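You operate a simulated robot arm through the tools that you are given. There is no shell and no other tool. Be economical: measure what you need, move in short steps, check, and stop when the job is done.

Carry out the task below with a simulated robot arm. There is one attempt and no reset: what you move stays moved.

JOB
Lock the green reel, then tighten both ledge bolts with the teal spanner.
Fine: spanner back where it lay.

The check looks at the end state, three seconds after you hand in, the way a careful person would. Anything else that was tipped, shoved, dropped, spilled or broken makes it a failure.

ROBOT AND FRAMES
A 7-joint arm with a two-finger parallel gripper, fixed in place. Base frame: the origin is at the foot of the arm, x ahead of it, y to its left, z up. Units: m, rad, N and s.
Its first joint turns from -2.897 to 2.897 rad. Payload 4.4 kg.
Tool frame: the origin (TCP) lies between the finger pads and is the grasp point; the fingertips stand 0.023 m ahead of it; z points along the fingers, y is the line along which they close. Largest opening 0.094 m; finger width 0.038, thickness 0.01; the body of the gripper, 0.054 by 0.096 m, starts 0.039 m behind the TCP.
Orientation is that of the tool frame in the base frame, as a unit quaternion [w, x, y, z]. With the fingers straight down and closing along the base's y, the tool's x points along the base's -x, its y along +y and its z along -z.

CONTROLS
- The arm moves only by the tool step_arm. Its argument "moves" is a list of rows, each an object (a shift or turn left out is 0, a gripper value left out holds the last) with "dr": the turn, a rotation vector about the tool's x, y, z in rad, a list of three; "delta_pos": the shift along the tool's x, y, z in m, a list of three; "hand": the opening, from 0 (shut) to 1 (fully open). In form: [{"dr": [ax, ay, az], "delta_pos": [dx, dy, dz], "hand": hand}, ...]. A call has 1 to 10 rows; each row shifts and turns the commanded pose from where the row before left it, along the tool's axes as they then stand. A row lasts 0.2 s, in which the tool goes at most 0.05 m and 0.15 rad; a call with a longer step from one row to the next is refused whole, and so is a gripper value outside its range. A pose out of reach is approached as far as the arm can. The call stops where the force on the tool passes 90 N (or 10 N more than at its start, if that is more) or the arm is blocked; 0.2 s more then pass. The fingers move at their own pace (about 0.072 m/s each) and stop on an object; they squeeze with about 39 N. The grip force told is the motor's: it shows also when the fingers shut on nothing. Time passes only in rows, and 0.2 s behind the last, so rows that do not move let the fingers close. The reply holds the time, the measured pose of the TCP, the force on the tool along the base axes, the opening and the grip force, in the units named above and with some noise.
- Cameras (640 x 400 px; columns grow to the right, rows downward): "scene" is fixed at [0.3934, 0.5183, 1.5146]; the picture's right is [-0.63, -0.77, 0.00], its down [-0.54, 0.44, -0.72] and it looks along [0.56, -0.46, -0.69] (base axes); focal length 328 px, centre (320, 200). "wrist" rides on the gripper at [0.086, 0.016, -0.075] in the tool frame; the picture's right is [-0.18, 0.98, 0.00], its down [-0.58, -0.11, -0.81] and it looks along [-0.79, -0.15, 0.59] (tool axes); focal length 243 px, centre (320, 200). There is no depth. A picture from a camera that has moved, and an enlarged one, comes with that camera's place and axes in the base frame and with its lens. The place of the scene camera against the robot may be out by one fixed shift of up to 0.025 m in any direction.
- camera(camera): a new picture of that camera. The clock stands still meanwhile.
- zoom(camera, box): a new picture of the part [left, top, right, bottom] of that camera's present view, enlarged. The clock stands still meanwhile.
- hand_in(): hands the job in; it is judged then, once.

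Work in short steps. Places have to be worked out from the pictures, the camera data and where the tool is seen: move nearer, look again, correct. Check each grasp and each placing, and mend what went wrong. You have 120 turns and 76 pictures in all, those below and enlarged ones among them. Open the gripper and draw the arm clear of the work before you hand the job in, unless the task says otherwise; then end with one line.

The tools are called after "Call:" as name(argument=value, ...) on one line, values as JSON. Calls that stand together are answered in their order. step_arm: Moves the arm, as the interface text tells. Its arguments: {"type":"object","properties":{"moves":{"type":"array"}},"required":["moves"]} The other tools are called the same way: camera (camera) takes a picture; zoom (camera, box) takes an enlarged picture of a part of a camera's view; hand_in () hands the job in.

At the start:

```text
clock: 0.0
position: [0.7394, -0.1442, 1.0271]
tool_rot: [0.0, 0.001, 1.0, 0.0]
contact_force: [-1.0, 1.0, -0.8]
gripper_width: 0.0939
gripper_force: 0.1
```

scene: 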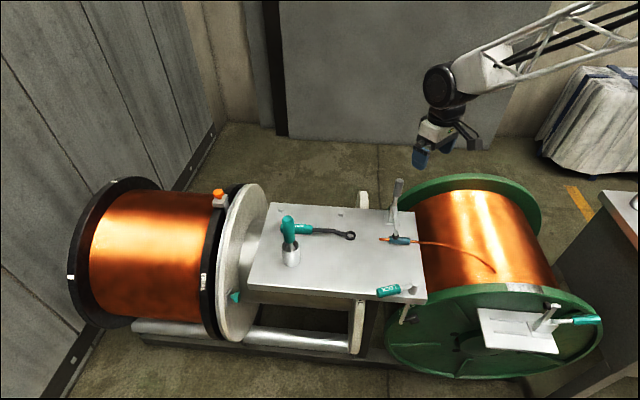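
wrist: 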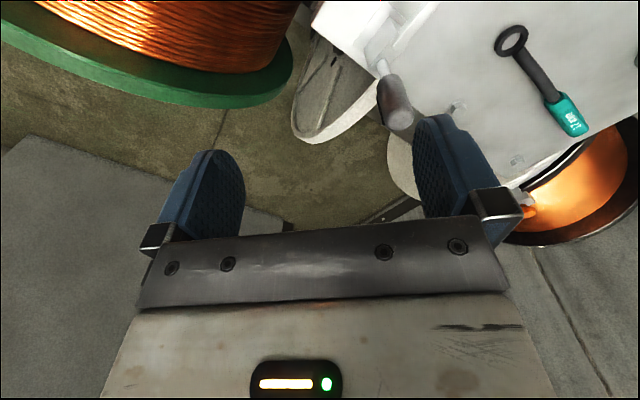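

I start by looking closely at the ledge, the green reel's lock and the spanner.

Call:
zoom(camera="scene", box=[240, 170, 440, 310])

Call:
zoom(camera="scene", box=[380, 270, 620, 390])

Call:
zoom(camera="scene", box=[60, 170, 280, 350])

```text
2.86 times, centred on (340, 240) of scene
camera zoom: at [0.3934, 0.5183, 1.5146], right [-0.63, -0.77, 0.0], down [-0.54, 0.44, -0.72], along [0.56, -0.46, -0.69], focal length 938 px, centre (263, 86)
```

zoom: 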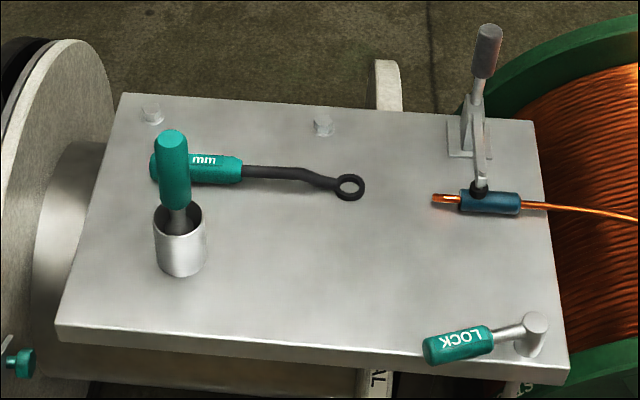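

```text
2.67 times, centred on (500, 330) of scene
camera zoom: at [0.3934, 0.5183, 1.5146], right [-0.63, -0.77, 0.0], down [-0.54, 0.44, -0.72], along [0.56, -0.46, -0.69], focal length 876 px, centre (-160, -147)
```

zoom: 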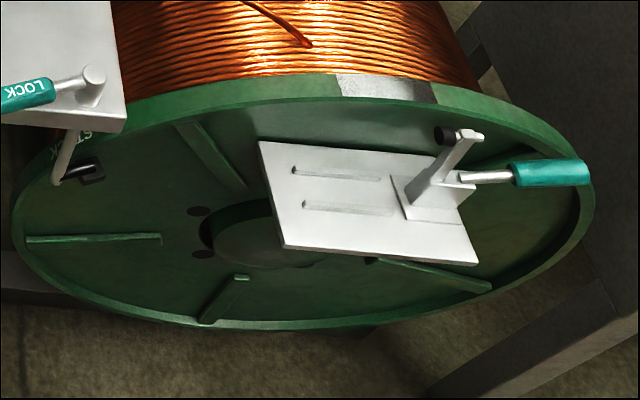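

```text
2.22 times, centred on (170, 260) of scene
camera zoom: at [0.3934, 0.5183, 1.5146], right [-0.63, -0.77, 0.0], down [-0.54, 0.44, -0.72], along [0.56, -0.46, -0.69], focal length 730 px, centre (653, 67)
```

zoom: 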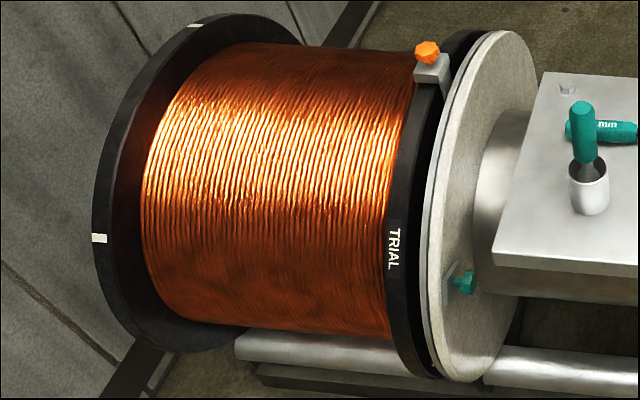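

The LOCK lever sits at the ledge corner by the green reel, and two hex bolts are at the far edge. I raise the arm and move to the near side so the wrist camera can see the lever and its mechanism.

Call:
step_arm(moves=[{"delta_pos": [0.02, 0.0, -0.045]}, {"delta_pos": [0.035, 0.02, -0.02]}, {"delta_pos": [0.035, 0.035, 0]}, {"delta_pos": [0.035, 0.035, 0]}, {"delta_pos": [0.035, 0.035, 0]}, {"delta_pos": [0.035, 0.035, 0]}, {"delta_pos": [0.035, 0.035, 0]}, {"delta_pos": [0.035, 0.035, 0]}, {"delta_pos": [0.035, 0.035, 0]}, {"delta_pos": [0.03, 0.035, 0]}])

Call:
step_arm(moves=[{"dr": [0, 0, 0.13]}, {"dr": [0, 0, 0.13]}, {"dr": [0, 0, 0.13]}, {"dr": [0, 0, 0.13]}, {"dr": [0, 0, 0.13]}, {"dr": [0, 0, 0.13]}])

Call:
camera(camera="wrist")

```text
clock: 2.2
position: [0.4103, 0.1572, 1.093]
tool_rot: [0.0, -0.001, 1.0, -0.001]
contact_force: [-0.1, 0.6, 0.0]
gripper_width: 0.0941
gripper_force: 0.1
```

```text
clock: 3.6
position: [0.4088, 0.1583, 1.0941]
tool_rot: [0.0, 0.381, 0.925, -0.001]
contact_force: [-0.1, -0.4, 0.4]
gripper_width: 0.0939
gripper_force: 0.2
```

```text
70 pictures are left
camera wrist: at [0.3582, 0.2305, 1.1683], right [0.82, 0.57, 0.0], down [0.34, -0.49, 0.81], along [0.46, -0.66, -0.59], focal length 243 px, centre (320, 200)
```

wrist: 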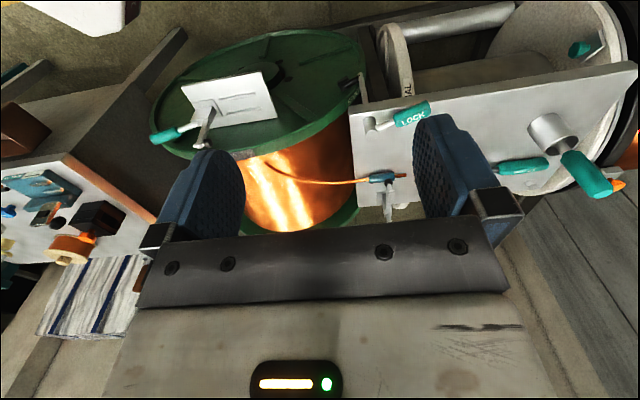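

The wrist image is upside-down (its down is world up). I enlarge the lever and reel flange area.

Call:
zoom(camera="wrist", box=[320, 60, 450, 150])

Call:
zoom(camera="wrist", box=[150, 30, 370, 165])

Call:
zoom(camera="scene", box=[370, 270, 450, 330])

```text
4.44 times, centred on (385, 105) of wrist
camera zoom: at [0.3582, 0.2305, 1.1683], right [0.82, 0.57, 0.0], down [0.34, -0.49, 0.81], along [0.46, -0.66, -0.59], focal length 1078 px, centre (31, 622)
```

zoom: 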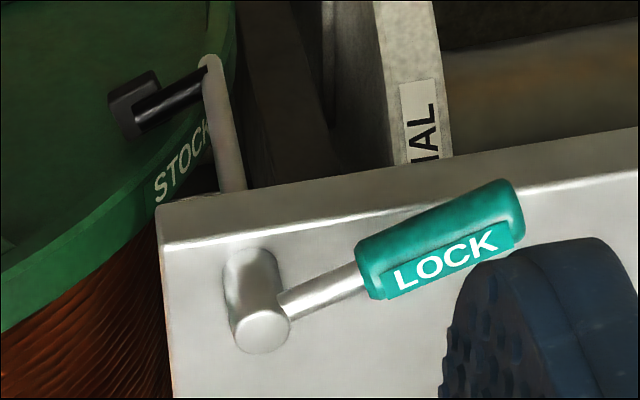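

```text
2.91 times, centred on (260, 98) of wrist
camera zoom: at [0.3582, 0.2305, 1.1683], right [0.82, 0.57, 0.0], down [0.34, -0.49, 0.81], along [0.46, -0.66, -0.59], focal length 706 px, centre (494, 498)
```

zoom: 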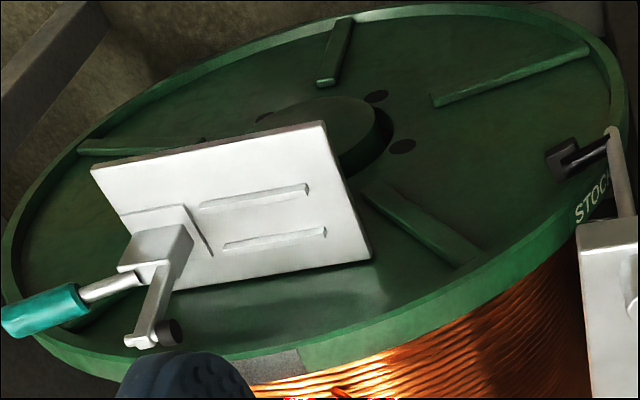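

```text
6.67 times, centred on (410, 300) of scene
camera zoom: at [0.3934, 0.5183, 1.5146], right [-0.63, -0.77, 0.0], down [-0.54, 0.44, -0.72], along [0.56, -0.46, -0.69], focal length 2190 px, centre (-280, -467)
```

zoom: 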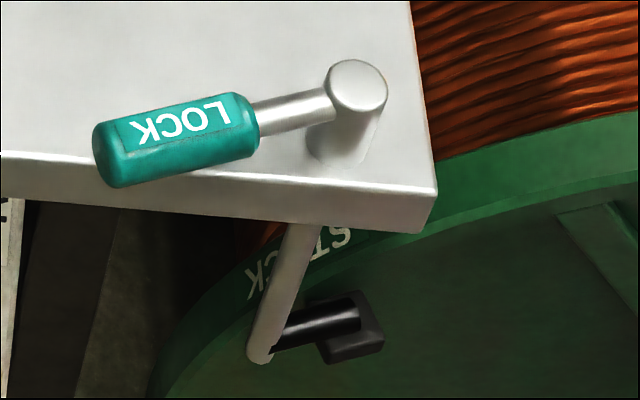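

The lever turns a vertical shaft carrying a black shoe in front of the STOCK (green) reel's flange. I move lower and closer to see the shoe/flange gap and so the turning direction.

Call:
step_arm(moves=[{"delta_pos": [-0.03, 0.03, 0.03]}, {"delta_pos": [-0.01, 0.04, 0.03]}, {"delta_pos": [0, 0, 0.045]}, {"delta_pos": [0, 0, 0.045]}])

Call:
camera(camera="wrist")

```text
refused: row 1 steps farther than a row can; nothing moved
```

```text
66 pictures are left
camera wrist: at [0.3582, 0.2305, 1.1683], right [0.82, 0.57, 0.0], down [0.34, -0.49, 0.81], along [0.46, -0.66, -0.59], focal length 243 px, centre (320, 200)
```

wrist: 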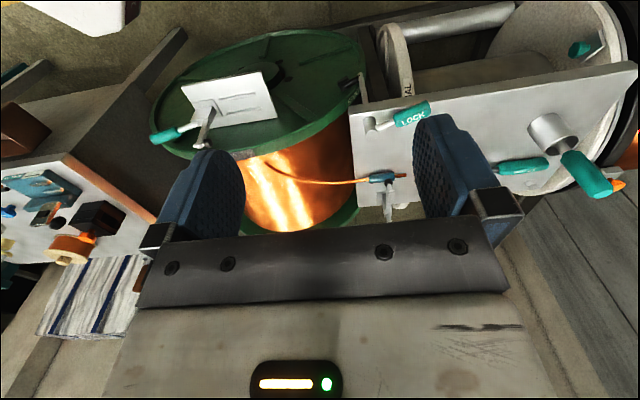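

The first row was just over the limit; I repeat with smaller rows.

Call:
step_arm(moves=[{"delta_pos": [-0.01, 0.035, 0.025]}, {"delta_pos": [0, 0.035, 0.025]}, {"delta_pos": [0, 0, 0.045]}, {"delta_pos": [0, 0, 0.045]}])

Call:
camera(camera="wrist")

```text
clock: 4.6
position: [0.4639, 0.2009, 0.9533]
tool_rot: [0.001, 0.38, 0.925, 0.0]
contact_force: [0.6, 0.0, -0.2]
gripper_width: 0.0941
gripper_force: 0.1
```

```text
65 pictures are left
camera wrist: at [0.4135, 0.2737, 1.0284], right [0.82, 0.57, 0.0], down [0.34, -0.49, 0.81], along [0.46, -0.66, -0.59], focal length 243 px, centre (320, 200)
```

wrist: 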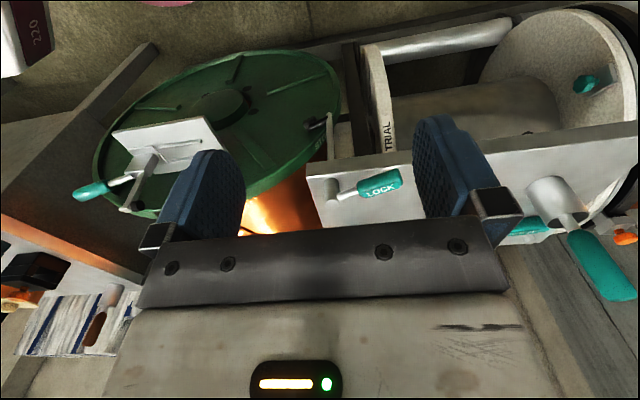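

Call:
zoom(camera="wrist", box=[280, 90, 420, 220])

Call:
zoom(camera="wrist", box=[60, 40, 360, 230])

```text
3.08 times, centred on (350, 155) of wrist
camera zoom: at [0.4135, 0.2737, 1.0284], right [0.82, 0.57, 0.0], down [0.34, -0.49, 0.81], along [0.46, -0.66, -0.59], focal length 746 px, centre (228, 338)
```

zoom: 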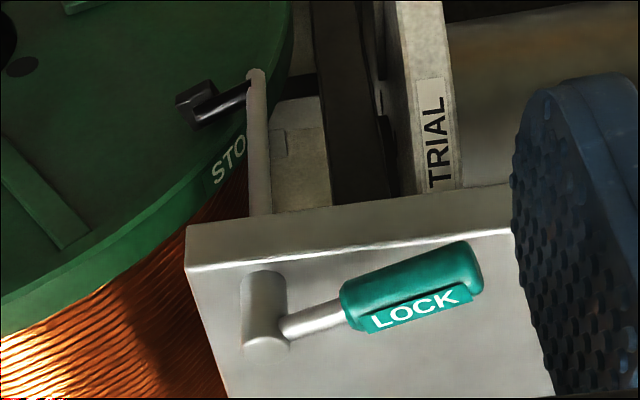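

```text
2.11 times, centred on (210, 135) of wrist
camera zoom: at [0.4135, 0.2737, 1.0284], right [0.82, 0.57, 0.0], down [0.34, -0.49, 0.81], along [0.46, -0.66, -0.59], focal length 511 px, centre (552, 337)
```

zoom: 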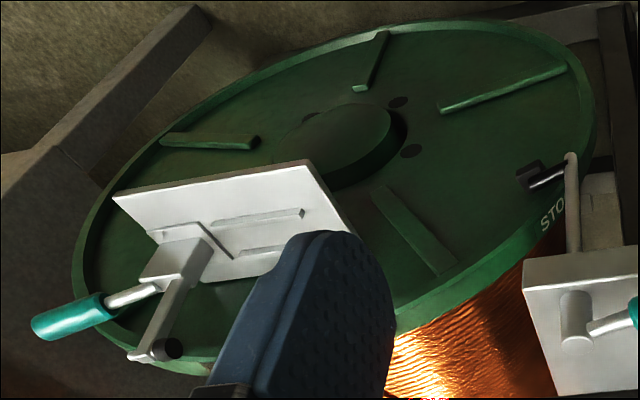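

Call:
zoom(camera="wrist", box=[60, 100, 240, 220])

Call:
zoom(camera="scene", box=[460, 270, 610, 370])

```text
3.33 times, centred on (150, 160) of wrist
camera zoom: at [0.4135, 0.2737, 1.0284], right [0.82, 0.57, 0.0], down [0.34, -0.49, 0.81], along [0.46, -0.66, -0.59], focal length 809 px, centre (887, 333)
```

zoom: 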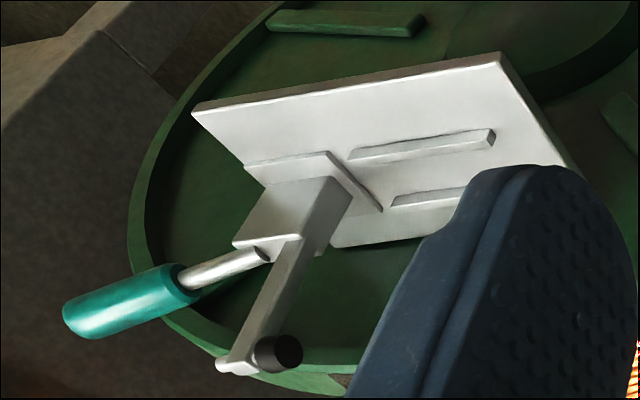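

```text
4.00 times, centred on (535, 320) of scene
camera zoom: at [0.3934, 0.5183, 1.5146], right [-0.63, -0.77, 0.0], down [-0.54, 0.44, -0.72], along [0.56, -0.46, -0.69], focal length 1314 px, centre (-540, -280)
```

zoom: 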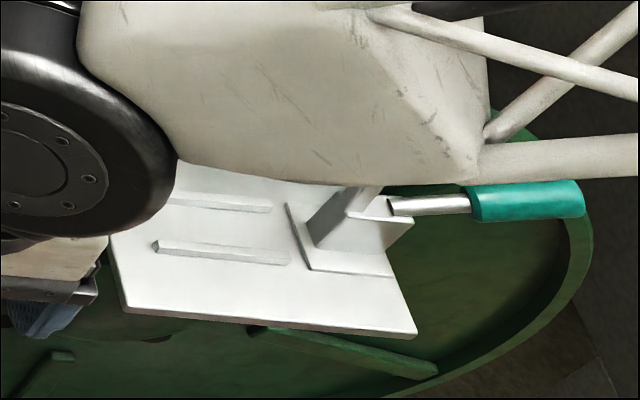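

The shoe hangs in front of the flange and a counter-clockwise turn (from above) of the lever presses it on. The lever pivots at about (0.579, 0.066), handle centre about (0.606, 0.127, 0.834), heading ~65°. I turn the gripper to straddle it and go above it.

Call:
step_arm(moves=[{"dr": [0, 0, 0.125]}, {"dr": [0, 0, 0.125]}, {"dr": [0, 0, 0.125]}, {"dr": [0, 0, 0.125]}, {"dr": [0, 0, 0.125]}, {"dr": [0, 0, 0.125]}, {"dr": [0, 0, 0.125]}, {"dr": [0, 0, 0.125]}, {"dr": [0, 0, 0.125]}, {"dr": [0, 0, 0.115]}])

```text
clock: 6.8
position: [0.4657, 0.1992, 0.9533]
tool_rot: [0.0, 0.847, 0.531, 0.0]
contact_force: [0.3, -0.3, 0.0]
gripper_width: 0.0939
gripper_force: 0.1
```

Call:
step_arm(moves=[{"delta_pos": [0, 0.04, 0], "hand": 0.6}, {"delta_pos": [0, 0.04, 0]}, {"delta_pos": [0, 0.04, 0]}, {"delta_pos": [-0.004, 0.037, 0]}, {"delta_pos": [0, 0, 0.03]}])

Call:
camera(camera="wrist")

Call:
zoom(camera="scene", box=[340, 210, 460, 330])

```text
clock: 8.0
position: [0.6064, 0.1283, 0.9237]
tool_rot: [0.0, 0.846, 0.533, 0.0]
contact_force: [0.9, 0.0, -0.5]
gripper_width: 0.0564
gripper_force: 0.0
```

```text
60 pictures are left
camera wrist: at [0.6568, 0.1997, 0.9982], right [0.81, -0.59, 0.0], down [-0.35, -0.48, 0.81], along [-0.48, -0.65, -0.59], focal length 243 px, centre (320, 200)
```

wrist: 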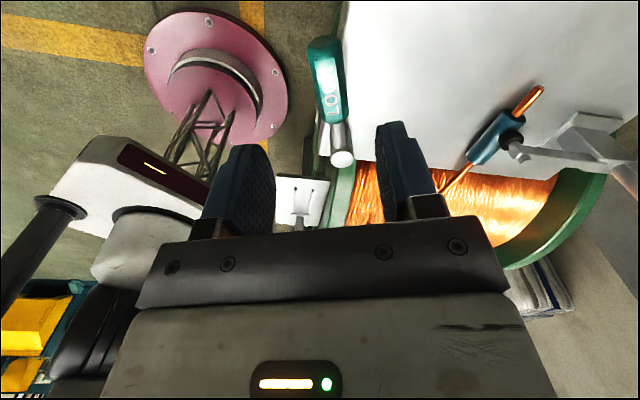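

```text
3.33 times, centred on (400, 270) of scene
camera zoom: at [0.3934, 0.5183, 1.5146], right [-0.63, -0.77, 0.0], down [-0.54, 0.44, -0.72], along [0.56, -0.46, -0.69], focal length 1095 px, centre (53, -33)
```

zoom: 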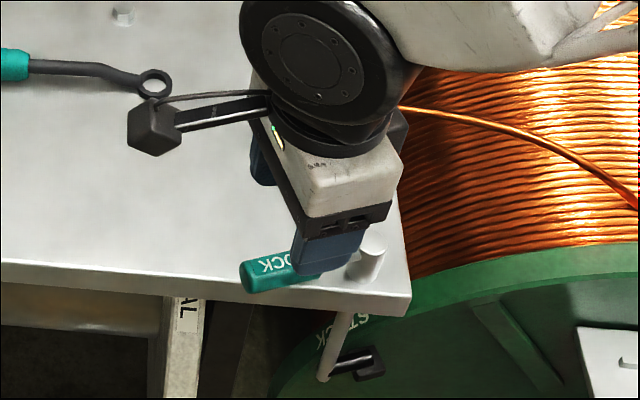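

Handle centre measures (0.611, 0.132), nearly under the TCP. I descend around it and close to a loose cage.

Call:
step_arm(moves=[{"delta_pos": [0.003, 0.003, 0.03]}, {"delta_pos": [0, 0, 0.03]}, {"delta_pos": [0, 0, 0.028]}, {"hand": 0.0}, {}, {}])

Call:
zoom(camera="scene", box=[340, 210, 460, 330])

```text
clock: 9.4
position: [0.6096, 0.1295, 0.8343]
tool_rot: [0.001, 0.847, 0.532, 0.0]
contact_force: [24.4, -10.7, -10.3]
gripper_width: 0.0237
gripper_force: 45.1
```

```text
3.33 times, centred on (400, 270) of scene
camera zoom: at [0.3934, 0.5183, 1.5146], right [-0.63, -0.77, 0.0], down [-0.54, 0.44, -0.72], along [0.56, -0.46, -0.69], focal length 1095 px, centre (53, -33)
```

zoom: 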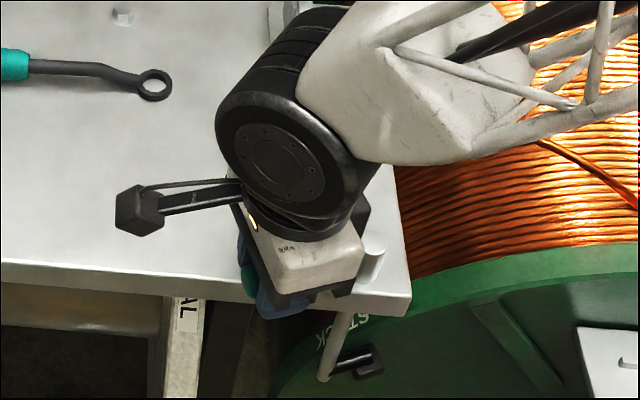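

Gripped the lever handle (24 mm). I swing it counter-clockwise in small arc steps about the pivot, watching force.

Call:
step_arm(moves=[{"delta_pos": [-0.0004, -0.0071, 0], "dr": [0, 0, -0.1]}, {"delta_pos": [-0.0004, -0.0071, 0], "dr": [0, 0, -0.1]}, {"delta_pos": [-0.0004, -0.0071, 0], "dr": [0, 0, -0.1]}])

Call:
zoom(camera="scene", box=[340, 210, 460, 330])

```text
clock: 10.2
position: [0.5889, 0.1361, 0.8344]
tool_rot: [0.001, 0.758, 0.653, 0.0]
contact_force: [20.3, -36.7, -11.3]
gripper_width: 0.0237
gripper_force: 45.0
```

```text
3.33 times, centred on (400, 270) of scene
camera zoom: at [0.3934, 0.5183, 1.5146], right [-0.63, -0.77, 0.0], down [-0.54, 0.44, -0.72], along [0.56, -0.46, -0.69], focal length 1095 px, centre (53, -33)
```

zoom: 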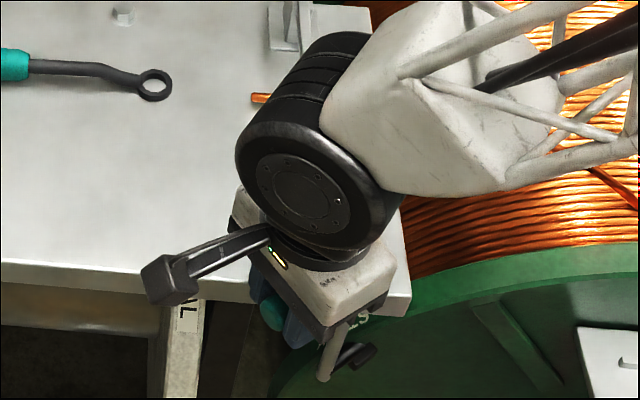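

The lever turned ~17° and the shoe swings in towards the flange. The tool is pulled inward, so I ease the radius a little and continue.

Call:
step_arm(moves=[{"delta_pos": [-0.002, -0.007, 0], "dr": [0, 0, -0.1]}, {"delta_pos": [-0.001, -0.007, 0], "dr": [0, 0, -0.1]}, {"delta_pos": [-0.001, -0.007, 0], "dr": [0, 0, -0.1]}])

Call:
zoom(camera="scene", box=[360, 240, 460, 330])

```text
clock: 11.0
position: [0.5684, 0.1336, 0.8365]
tool_rot: [0.0, 0.651, 0.759, 0.001]
contact_force: [18.9, 31.6, -24.9]
gripper_width: 0.0229
gripper_force: 45.3
```

```text
4.44 times, centred on (410, 285) of scene
camera zoom: at [0.3934, 0.5183, 1.5146], right [-0.63, -0.77, 0.0], down [-0.54, 0.44, -0.72], along [0.56, -0.46, -0.69], focal length 1460 px, centre (-80, -178)
```

zoom: 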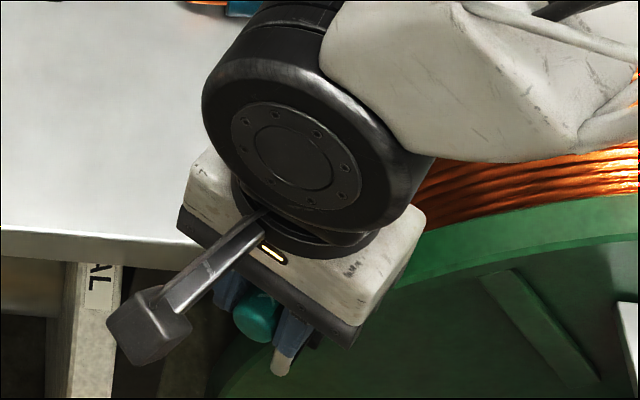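

Call:
step_arm(moves=[{"delta_pos": [0.001, -0.007, 0], "dr": [0, 0, -0.1]}, {"delta_pos": [0.0005, -0.007, 0], "dr": [0, 0, -0.1]}, {"delta_pos": [-0.0004, -0.007, 0], "dr": [0, 0, -0.1]}])

Call:
zoom(camera="scene", box=[360, 240, 460, 330])

```text
clock: 11.8
position: [0.5487, 0.1283, 0.8362]
tool_rot: [0.001, 0.53, 0.848, 0.001]
contact_force: [36.3, -24.0, -8.8]
gripper_width: 0.0218
gripper_force: 45.0
```

```text
4.44 times, centred on (410, 285) of scene
camera zoom: at [0.3934, 0.5183, 1.5146], right [-0.63, -0.77, 0.0], down [-0.54, 0.44, -0.72], along [0.56, -0.46, -0.69], focal length 1460 px, centre (-80, -178)
```

zoom: 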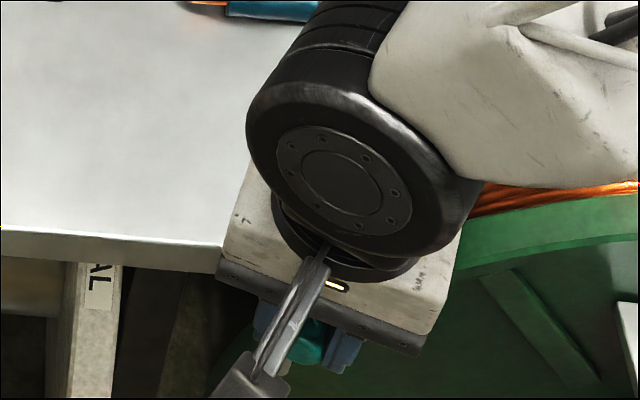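

Lever is at ~117° now with steady friction (~20 N), no hard stop yet. I continue.

Call:
step_arm(moves=[{"delta_pos": [-0.002, -0.007, 0], "dr": [0, 0, -0.1]}, {"delta_pos": [-0.0008, -0.007, 0], "dr": [0, 0, -0.1]}])

Call:
step_arm(moves=[{"delta_pos": [-0.0004, -0.007, 0], "dr": [0, 0, -0.1]}])

Call:
zoom(camera="scene", box=[360, 240, 460, 330])

```text
clock: 12.4
position: [0.5354, 0.1218, 0.8365]
tool_rot: [0.0, 0.443, 0.896, 0.0]
contact_force: [-1.5, 27.3, 24.2]
gripper_width: 0.0216
gripper_force: 45.1
```

```text
clock: 12.8
position: [0.5302, 0.1163, 0.836]
tool_rot: [-0.001, 0.397, 0.918, 0.0]
contact_force: [-4.1, 38.4, 22.2]
gripper_width: 0.0222
gripper_force: 45.3
```

```text
4.44 times, centred on (410, 285) of scene
camera zoom: at [0.3934, 0.5183, 1.5146], right [-0.63, -0.77, 0.0], down [-0.54, 0.44, -0.72], along [0.56, -0.46, -0.69], focal length 1460 px, centre (-80, -178)
```

zoom: 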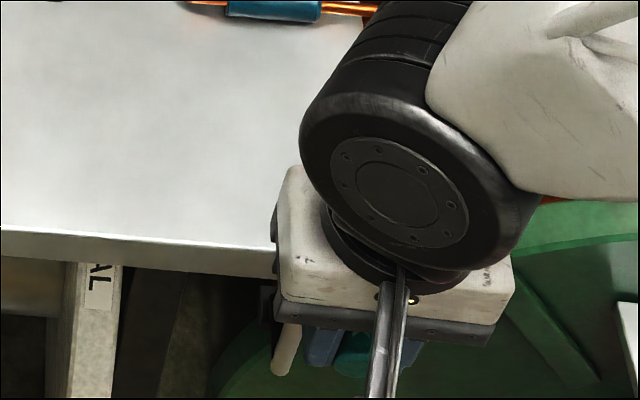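

Call:
step_arm(moves=[{"delta_pos": [0.002, -0.007, 0], "dr": [0, 0, -0.1]}])

Call:
step_arm(moves=[{"delta_pos": [-0.0004, -0.007, 0], "dr": [0, 0, -0.1]}])

```text
clock: 13.2
position: [0.5278, 0.1123, 0.8373]
tool_rot: [0.003, 0.353, 0.936, 0.001]
contact_force: [66.4, 30.9, -26.6]
gripper_width: 0.0229
gripper_force: 45.0
```

```text
clock: 13.5
position: [0.5288, 0.1124, 0.8384]
tool_rot: [0.003, 0.343, 0.939, 0.003]
contact_force: [31.9, 36.4, -25.6]
gripper_width: 0.0242
gripper_force: 45.0
stopped in row 1: the force on the tool passed its limit (the readings are from after the stop); the commanded pose is now the measured one
```

A hard stop came at ~137°, about 72° of travel. I release and lift straight up to look.

Call:
step_arm(moves=[{"hand": 0.6}, {}, {"delta_pos": [0, 0, -0.04]}, {"delta_pos": [0, 0, -0.045]}, {"delta_pos": [0.04, 0, -0.02]}, {"delta_pos": [0.045, 0, 0]}, {"delta_pos": [0.03, 0.02, 0]}])

Call:
zoom(camera="scene", box=[360, 240, 460, 330])

Call:
camera(camera="wrist")

```text
clock: 15.1
position: [0.4513, 0.1996, 0.9414]
tool_rot: [0.003, 0.342, 0.94, 0.002]
contact_force: [0.6, 0.3, -0.1]
gripper_width: 0.0564
gripper_force: 0.0
```

```text
4.44 times, centred on (410, 285) of scene
camera zoom: at [0.3934, 0.5183, 1.5146], right [-0.63, -0.77, 0.0], down [-0.54, 0.44, -0.72], along [0.56, -0.46, -0.69], focal length 1460 px, centre (-80, -178)
```

zoom: 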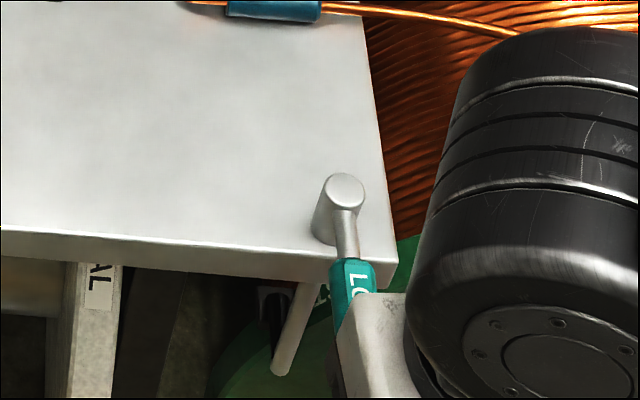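

```text
52 pictures are left
camera wrist: at [0.3935, 0.2688, 1.0164], right [0.77, 0.63, 0.01], down [0.37, -0.46, 0.81], along [0.52, -0.62, -0.59], focal length 243 px, centre (320, 200)
```

wrist: 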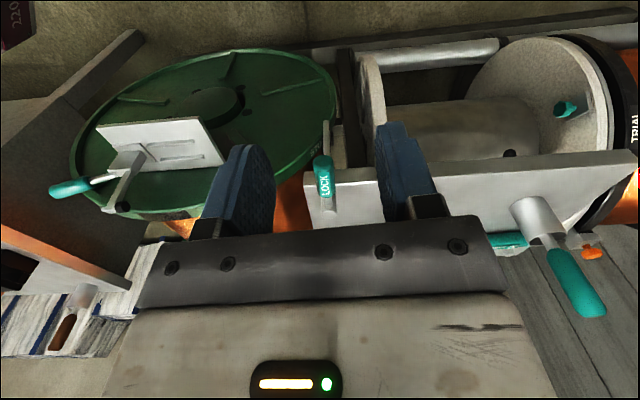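

Call:
zoom(camera="scene", box=[400, 285, 450, 330])

Call:
zoom(camera="wrist", box=[290, 110, 380, 210])

```text
8.89 times, centred on (425, 308) of scene
camera zoom: at [0.3934, 0.5183, 1.5146], right [-0.63, -0.77, 0.0], down [-0.54, 0.44, -0.72], along [0.56, -0.46, -0.69], focal length 2920 px, centre (-613, -756)
```

zoom: 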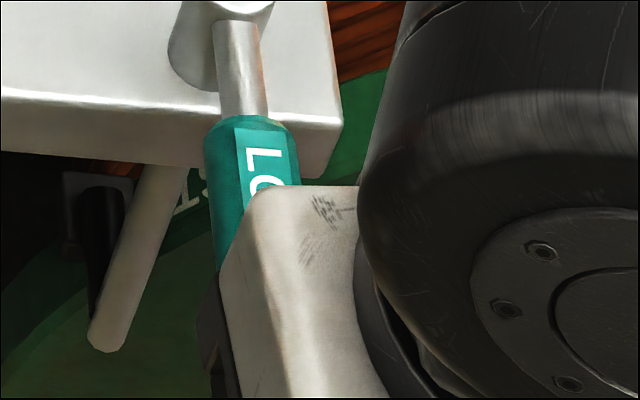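

```text
4.00 times, centred on (335, 160) of wrist
camera zoom: at [0.3935, 0.2688, 1.0164], right [0.77, 0.63, 0.01], down [0.37, -0.46, 0.81], along [0.52, -0.62, -0.59], focal length 970 px, centre (260, 360)
```

zoom: 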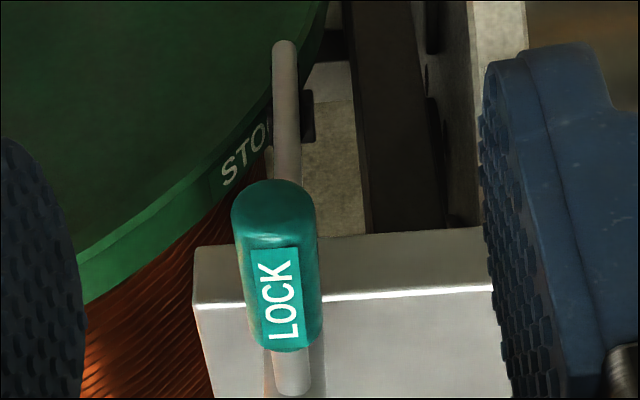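

The shoe's U-jaw now straddles the flange rim and the lever is at its stop, so the reel is locked. Next I move over the ledge for a close look at the bolts and the spanner.

Call:
step_arm(moves=[{"delta_pos": [-0.02, 0.0, -0.04], "hand": 0.8}, {"delta_pos": [-0.04, 0.01, -0.02]}, {"delta_pos": [-0.04, 0.01, 0]}, {"delta_pos": [-0.04, 0.01, 0]}, {"delta_pos": [-0.04, 0.01, 0]}, {"delta_pos": [-0.037, 0.01, 0]}])

Call:
step_arm(moves=[{"dr": [0, 0, -0.14]}, {"dr": [0, 0, -0.14]}, {"dr": [0, 0, -0.14]}, {"dr": [0, 0, -0.14]}, {"dr": [0, 0, -0.14]}])

Call:
camera(camera="wrist")

```text
clock: 16.5
position: [0.6472, 0.0974, 1.0012]
tool_rot: [0.003, 0.341, 0.94, 0.001]
contact_force: [0.8, 0.8, -0.7]
gripper_width: 0.0752
gripper_force: 0.0
```

```text
clock: 17.7
position: [0.6479, 0.099, 1.0027]
tool_rot: [0.002, -0.002, 1.0, 0.001]
contact_force: [-0.5, -0.1, -0.2]
gripper_width: 0.075
gripper_force: 0.0
```

```text
49 pictures are left
camera wrist: at [0.5605, 0.1154, 1.0768], right [0.18, 0.98, 0.0], down [0.58, -0.11, 0.81], along [0.8, -0.14, -0.59], focal length 243 px, centre (320, 200)
```

wrist: 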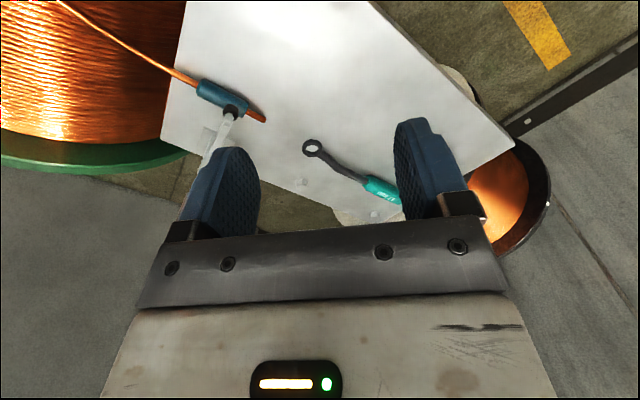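

Call:
zoom(camera="wrist", box=[270, 130, 410, 230])

Call:
zoom(camera="scene", box=[270, 195, 360, 255])

```text
4.00 times, centred on (340, 180) of wrist
camera zoom: at [0.5605, 0.1154, 1.0768], right [0.18, 0.98, 0.0], down [0.58, -0.11, 0.81], along [0.8, -0.14, -0.59], focal length 970 px, centre (240, 280)
```

zoom: 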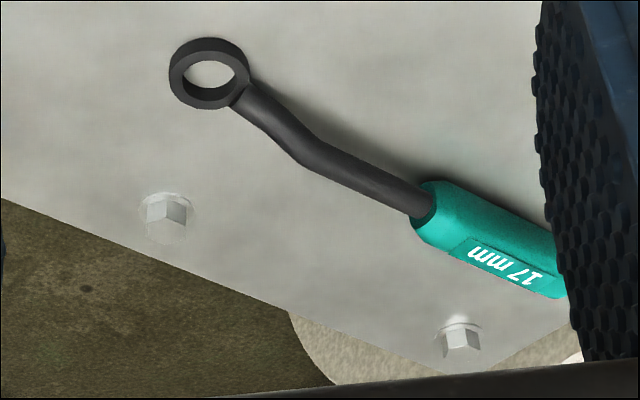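

```text
6.67 times, centred on (315, 225) of scene
camera zoom: at [0.3934, 0.5183, 1.5146], right [-0.63, -0.77, 0.0], down [-0.54, 0.44, -0.72], along [0.56, -0.46, -0.69], focal length 2190 px, centre (353, 33)
```

zoom: 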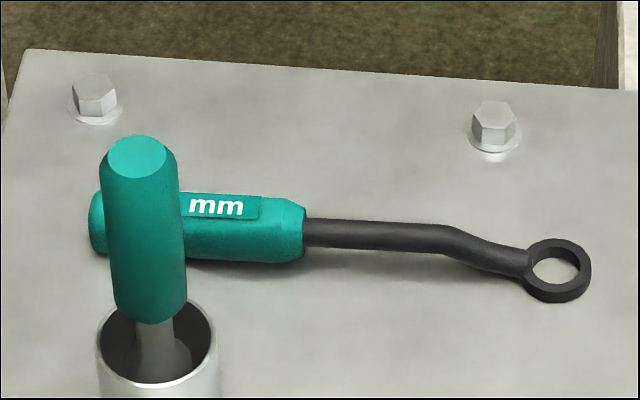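

Bolts are at about (0.880, 0.028) and (1.008, 0.154); spanner ring at (0.805, 0.062), heading 42.5°, handle from about 0.114 to 0.193 m along it. I'll turn the tool clockwise so that it can grip the handle and later swing counter-clockwise to the working headings.

Call:
step_arm(moves=[{"dr": [0, 0, 0.141]}, {"dr": [0, 0, 0.141]}, {"dr": [0, 0, 0.141]}, {"dr": [0, 0, 0.141]}, {"dr": [0, 0, 0.141]}, {"dr": [0, 0, 0.141]}, {"dr": [0, 0, 0.141]}, {"dr": [0, 0, 0.141]}, {"dr": [0, 0, 0.141]}, {"dr": [0, 0, 0.141]}])

Call:
step_arm(moves=[{"dr": [0, 0, 0.141]}, {"dr": [0, 0, 0.141]}, {"dr": [0, 0, 0.141]}, {"dr": [0, 0, 0.141]}, {"dr": [0, 0, 0.141]}, {"dr": [0, 0, 0.141]}, {"dr": [0, 0, 0.141]}])

```text
clock: 19.9
position: [0.6499, 0.0992, 1.0024]
tool_rot: [0.001, 0.647, 0.762, 0.002]
contact_force: [-0.5, 0.0, 0.4]
gripper_width: 0.0753
gripper_force: 0.1
```

```text
clock: 21.5
position: [0.649, 0.0998, 1.0025]
tool_rot: [0.001, 0.931, 0.364, 0.004]
contact_force: [0.9, 0.3, 0.7]
gripper_width: 0.0752
gripper_force: 0.1
```

Call:
step_arm(moves=[{"delta_pos": [0.038, 0.0223, 0]}, {"delta_pos": [0.038, 0.0223, 0]}, {"delta_pos": [0.038, 0.0223, 0]}, {"delta_pos": [0.038, 0.0223, 0]}, {"delta_pos": [0.037, 0.0223, 0]}, {"delta_pos": [0.037, 0.0223, 0]}, {"delta_pos": [0, 0, 0.04]}, {"delta_pos": [0, 0, 0.04]}])

Call:
camera(camera="wrist")

Call:
zoom(camera="scene", box=[250, 160, 380, 260])

```text
clock: 23.3
position: [0.9057, 0.1551, 0.9238]
tool_rot: [0.0, 0.931, 0.364, 0.004]
contact_force: [0.3, 0.3, 0.7]
gripper_width: 0.0754
gripper_force: 0.0
```

```text
46 pictures are left
camera wrist: at [0.9786, 0.2028, 0.9993], right [0.53, -0.85, 0.0], down [-0.51, -0.32, 0.8], along [-0.68, -0.43, -0.6], focal length 243 px, centre (320, 200)
```

wrist: 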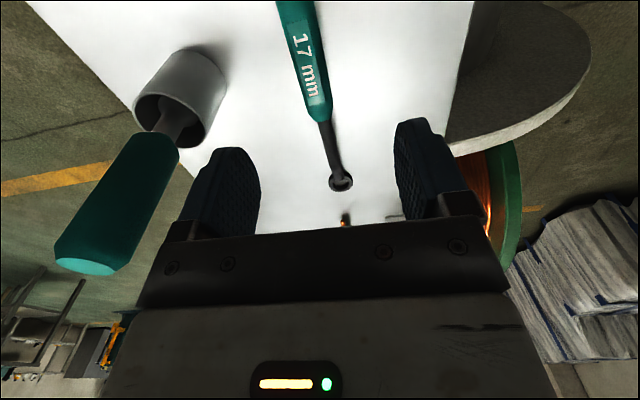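

```text
4.00 times, centred on (315, 210) of scene
camera zoom: at [0.3934, 0.5183, 1.5146], right [-0.63, -0.77, 0.0], down [-0.54, 0.44, -0.72], along [0.56, -0.46, -0.69], focal length 1314 px, centre (340, 160)
```

zoom: 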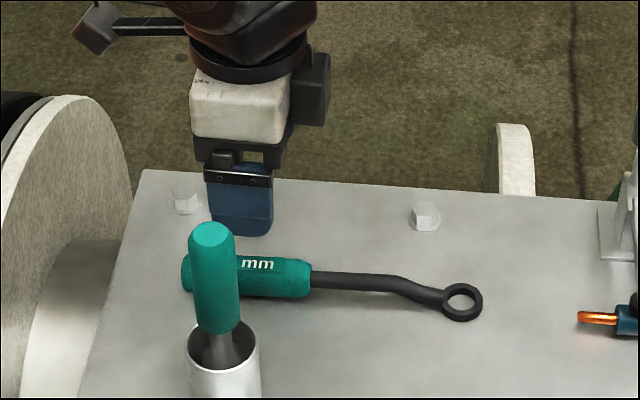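

Call:
zoom(camera="wrist", box=[240, 0, 400, 200])

```text
2.00 times, centred on (320, 100) of wrist
camera zoom: at [0.9786, 0.2028, 0.9993], right [0.53, -0.85, 0.0], down [-0.51, -0.32, 0.8], along [-0.68, -0.43, -0.6], focal length 485 px, centre (320, 400)
```

zoom: 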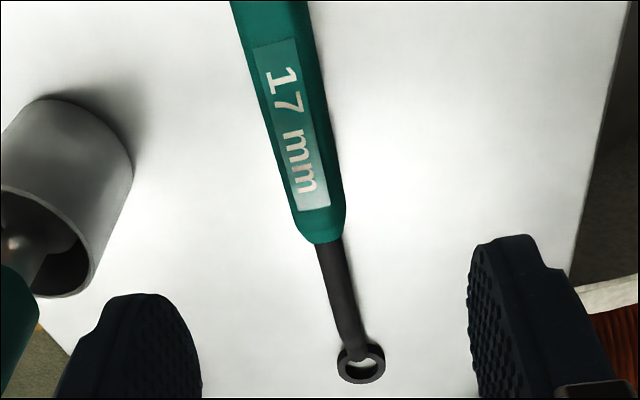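

Spanner heading refined to ~45°, handle line 7 mm off the tool axis on the cup side; the cup clears by ~3 cm. I correct, narrow the opening and descend in two steps.

Call:
step_arm(moves=[{"delta_pos": [-0.005, -0.0072, 0], "dr": [0, 0, -0.038], "hand": 0.55}, {"delta_pos": [0, 0, 0.03]}, {"delta_pos": [0, 0, 0.03]}, {"delta_pos": [0, 0, 0.02]}])

Call:
camera(camera="wrist")

Call:
zoom(camera="scene", box=[250, 160, 380, 260])

```text
clock: 24.3
position: [0.8977, 0.1578, 0.8446]
tool_rot: [0.0, 0.924, 0.382, 0.002]
contact_force: [0.9, -1.0, 0.6]
gripper_width: 0.0516
gripper_force: 0.1
```

```text
43 pictures are left
camera wrist: at [0.9691, 0.2074, 0.919], right [0.56, -0.83, 0.0], down [-0.49, -0.34, 0.8], along [-0.66, -0.45, -0.6], focal length 243 px, centre (320, 200)
```

wrist: 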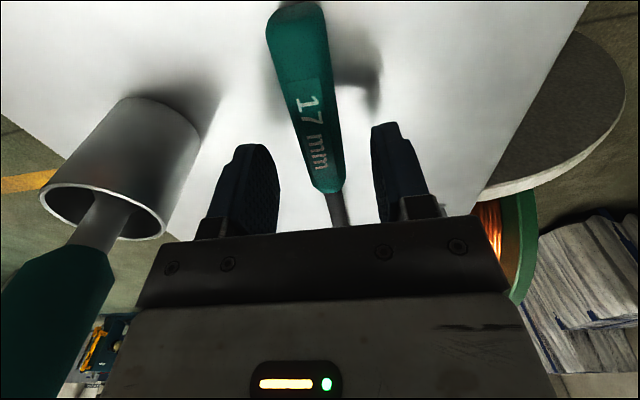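

```text
4.00 times, centred on (315, 210) of scene
camera zoom: at [0.3934, 0.5183, 1.5146], right [-0.63, -0.77, 0.0], down [-0.54, 0.44, -0.72], along [0.56, -0.46, -0.69], focal length 1314 px, centre (340, 160)
```

zoom: 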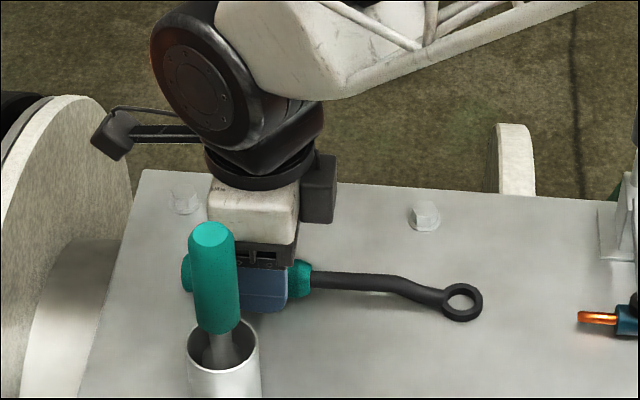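

Aligned over the handle. I go down the last 2 cm and close.

Call:
step_arm(moves=[{"delta_pos": [0, 0, 0.015]}, {"delta_pos": [0, 0, 0.007]}, {"hand": 0.0}, {}, {}])

```text
clock: 25.5
position: [0.8993, 0.159, 0.8239]
tool_rot: [0.001, 0.924, 0.382, 0.003]
contact_force: [-2.8, 14.8, 27.7]
gripper_width: 0.0218
gripper_force: 38.8
```

Gripped (22 mm). I lift 5 cm and check how the spanner hangs.

Call:
step_arm(moves=[{"delta_pos": [0, 0, -0.02]}, {"delta_pos": [0, 0, -0.03]}, {}])

Call:
zoom(camera="scene", box=[250, 160, 380, 260])

```text
clock: 26.3
position: [0.8975, 0.156, 0.8708]
tool_rot: [0.001, 0.924, 0.382, 0.003]
contact_force: [-0.4, 0.5, -2.9]
gripper_width: 0.0217
gripper_force: 39.0
```

```text
4.00 times, centred on (315, 210) of scene
camera zoom: at [0.3934, 0.5183, 1.5146], right [-0.63, -0.77, 0.0], down [-0.54, 0.44, -0.72], along [0.56, -0.46, -0.69], focal length 1314 px, centre (340, 160)
```

zoom: 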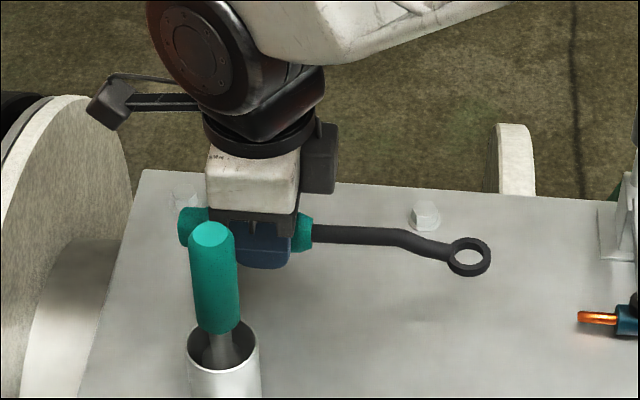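

The spanner is held level, ring ~0.14 m from the TCP. I lift well above the clamp and screwdriver, then turn the spanner counter-clockwise to heading ~165° (handle inward over the ledge).

Call:
step_arm(moves=[{"delta_pos": [0, 0, -0.04]}, {"delta_pos": [0, 0, -0.04]}, {"delta_pos": [0, 0, -0.04]}, {"delta_pos": [-0.04, 0, 0]}, {"delta_pos": [-0.04, 0, 0]}])

Call:
step_arm(moves=[{"dr": [0, 0, -0.14]}, {"dr": [0, 0, -0.14]}, {"dr": [0, 0, -0.14]}, {"dr": [0, 0, -0.14]}, {"dr": [0, 0, -0.14]}, {"dr": [0, 0, -0.14]}, {"dr": [0, 0, -0.14]}, {"dr": [0, 0, -0.14]}, {"dr": [0, 0, -0.14]}, {"dr": [0, 0, -0.14]}])

Call:
step_arm(moves=[{"dr": [0, 0, -0.14]}, {"dr": [0, 0, -0.14]}, {"dr": [0, 0, -0.14]}, {"dr": [0, 0, -0.14]}, {"dr": [0, 0, -0.14]}])

```text
clock: 27.5
position: [0.8399, 0.1001, 0.9912]
tool_rot: [0.0, 0.924, 0.383, 0.003]
contact_force: [0.4, 0.5, -3.0]
gripper_width: 0.0219
gripper_force: 38.8
```

```text
clock: 29.7
position: [0.8401, 0.1002, 0.9925]
tool_rot: [0.002, 0.459, 0.888, 0.002]
contact_force: [0.4, 0.6, -3.1]
gripper_width: 0.0216
gripper_force: 38.9
```

```text
clock: 30.9
position: [0.8405, 0.1003, 0.9924]
tool_rot: [0.003, 0.127, 0.992, 0.001]
contact_force: [0.2, -0.1, -1.8]
gripper_width: 0.0218
gripper_force: 39.0
```

Call:
step_arm(moves=[{"delta_pos": [0.028, -0.021, 0]}, {"delta_pos": [0.028, -0.021, 0]}, {"delta_pos": [0.028, -0.0207, 0]}, {"delta_pos": [0, 0, 0.04]}, {"delta_pos": [0, 0, 0.04]}, {"delta_pos": [0, 0, 0.035]}, {}])

Call:
zoom(camera="scene", box=[310, 170, 400, 240])

Call:
camera(camera="wrist")

```text
clock: 32.5
position: [0.7442, 0.0598, 0.8757]
tool_rot: [0.004, 0.128, 0.992, 0.001]
contact_force: [-0.4, -0.2, -2.6]
gripper_width: 0.0215
gripper_force: 39.0
```

```text
5.71 times, centred on (355, 205) of scene
camera zoom: at [0.3934, 0.5183, 1.5146], right [-0.63, -0.77, 0.0], down [-0.54, 0.44, -0.72], along [0.56, -0.46, -0.69], focal length 1877 px, centre (120, 171)
```

zoom: 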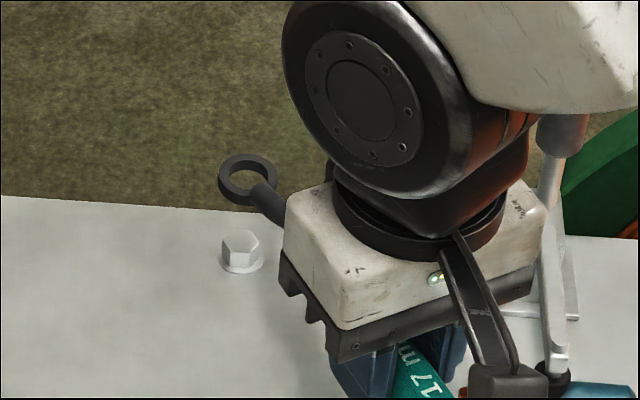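

```text
39 pictures are left
camera wrist: at [0.663, 0.0985, 0.9504], right [0.43, 0.9, 0.0], down [0.53, -0.25, 0.81], along [0.73, -0.34, -0.59], focal length 243 px, centre (320, 200)
```

wrist: 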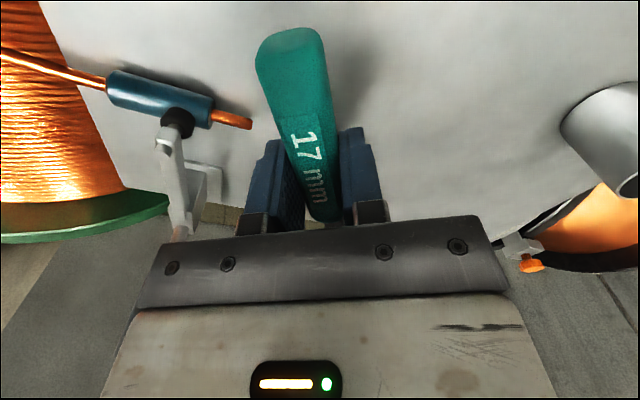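

Ring appears ~2 mm from directly above the bolt. I lower it to just above the bolt head (top ≈ 0.811) with a small correction and look again.

Call:
step_arm(moves=[{"delta_pos": [0.0005, 0.0015, 0.015]}, {"delta_pos": [0, 0, 0.012]}, {}])

Call:
zoom(camera="scene", box=[330, 195, 360, 220])

```text
clock: 33.3
position: [0.7437, 0.0624, 0.8491]
tool_rot: [0.002, 0.128, 0.992, 0.001]
contact_force: [-0.3, 0.4, -2.3]
gripper_width: 0.0219
gripper_force: 39.4
```

```text
16.00 times, centred on (345, 208) of scene
camera zoom: at [0.3934, 0.5183, 1.5146], right [-0.63, -0.77, 0.0], down [-0.54, 0.44, -0.72], along [0.56, -0.46, -0.69], focal length 5256 px, centre (-80, 80)
```

zoom: 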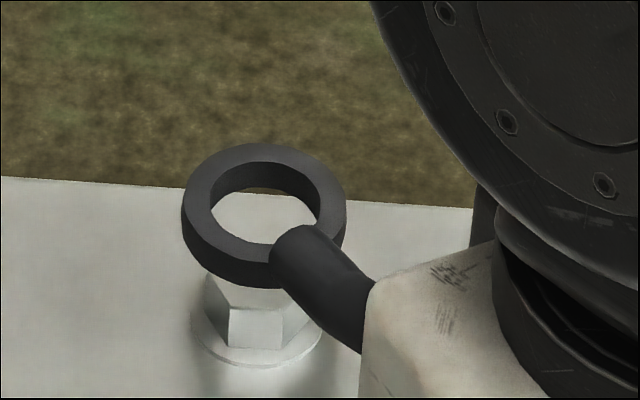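

Ring is ~1 mm right and ~2 mm too far. I correct and go 5 mm lower.

Call:
step_arm(moves=[{"delta_pos": [0.0013, 0.0017, 0.005]}, {}])

Call:
zoom(camera="scene", box=[330, 195, 360, 220])

```text
clock: 33.9
position: [0.7422, 0.0646, 0.8445]
tool_rot: [0.003, 0.128, 0.992, 0.001]
contact_force: [-0.6, -0.3, -1.3]
gripper_width: 0.0216
gripper_force: 38.8
```

```text
16.00 times, centred on (345, 208) of scene
camera zoom: at [0.3934, 0.5183, 1.5146], right [-0.63, -0.77, 0.0], down [-0.54, 0.44, -0.72], along [0.56, -0.46, -0.69], focal length 5256 px, centre (-80, 80)
```

zoom: 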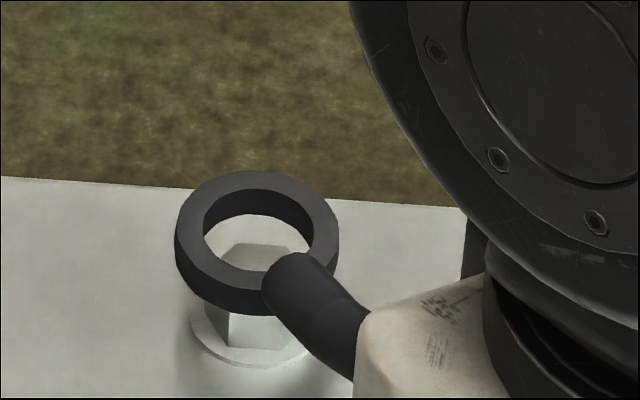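

Ring is now concentric with the head, ~4–5 mm above it. I lower it gently over the head.

Call:
step_arm(moves=[{"delta_pos": [0, 0, 0.004]}, {"delta_pos": [0, 0, 0.004]}, {"delta_pos": [0, 0, 0.004]}, {}])

Call:
zoom(camera="scene", box=[330, 195, 360, 220])

```text
clock: 34.9
position: [0.7437, 0.0651, 0.8333]
tool_rot: [0.004, 0.128, 0.992, 0.001]
contact_force: [-5.0, -0.1, 8.3]
gripper_width: 0.0221
gripper_force: 38.9
```

```text
16.00 times, centred on (345, 208) of scene
camera zoom: at [0.3934, 0.5183, 1.5146], right [-0.63, -0.77, 0.0], down [-0.54, 0.44, -0.72], along [0.56, -0.46, -0.69], focal length 5256 px, centre (-80, 80)
```

zoom: 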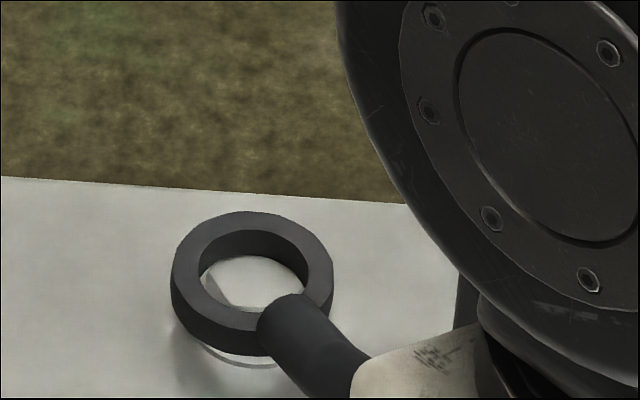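

Call:
zoom(camera="scene", box=[337, 206, 353, 217])

```text
16.00 times, centred on (345, 212) of scene
camera zoom: at [0.3934, 0.5183, 1.5146], right [-0.63, -0.77, 0.0], down [-0.54, 0.44, -0.72], along [0.56, -0.46, -0.69], focal length 5256 px, centre (-80, 16)
```

zoom: 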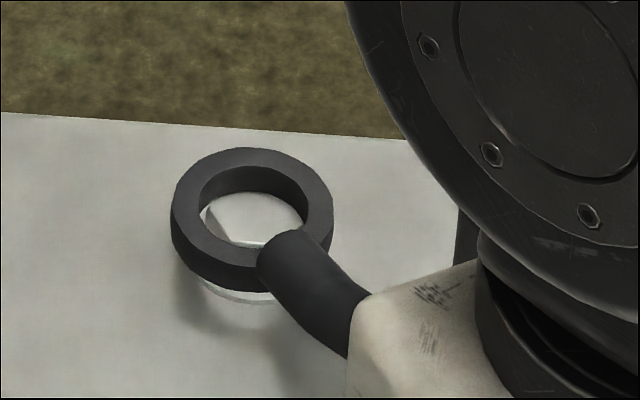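

The hex head is inside the ring. I seat it a few mm further.

Call:
step_arm(moves=[{"delta_pos": [0, 0, 0.003]}, {"delta_pos": [0, 0, 0.003]}, {}])

Call:
zoom(camera="scene", box=[330, 198, 360, 220])

```text
clock: 35.7
position: [0.7438, 0.0635, 0.8264]
tool_rot: [0.003, 0.127, 0.992, 0.001]
contact_force: [-2.8, 1.5, 8.6]
gripper_width: 0.0219
gripper_force: 39.3
```

```text
16.00 times, centred on (345, 209) of scene
camera zoom: at [0.3934, 0.5183, 1.5146], right [-0.63, -0.77, 0.0], down [-0.54, 0.44, -0.72], along [0.56, -0.46, -0.69], focal length 5256 px, centre (-80, 56)
```

zoom: 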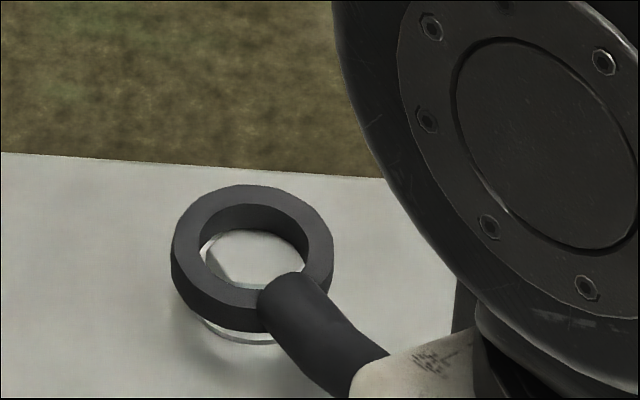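

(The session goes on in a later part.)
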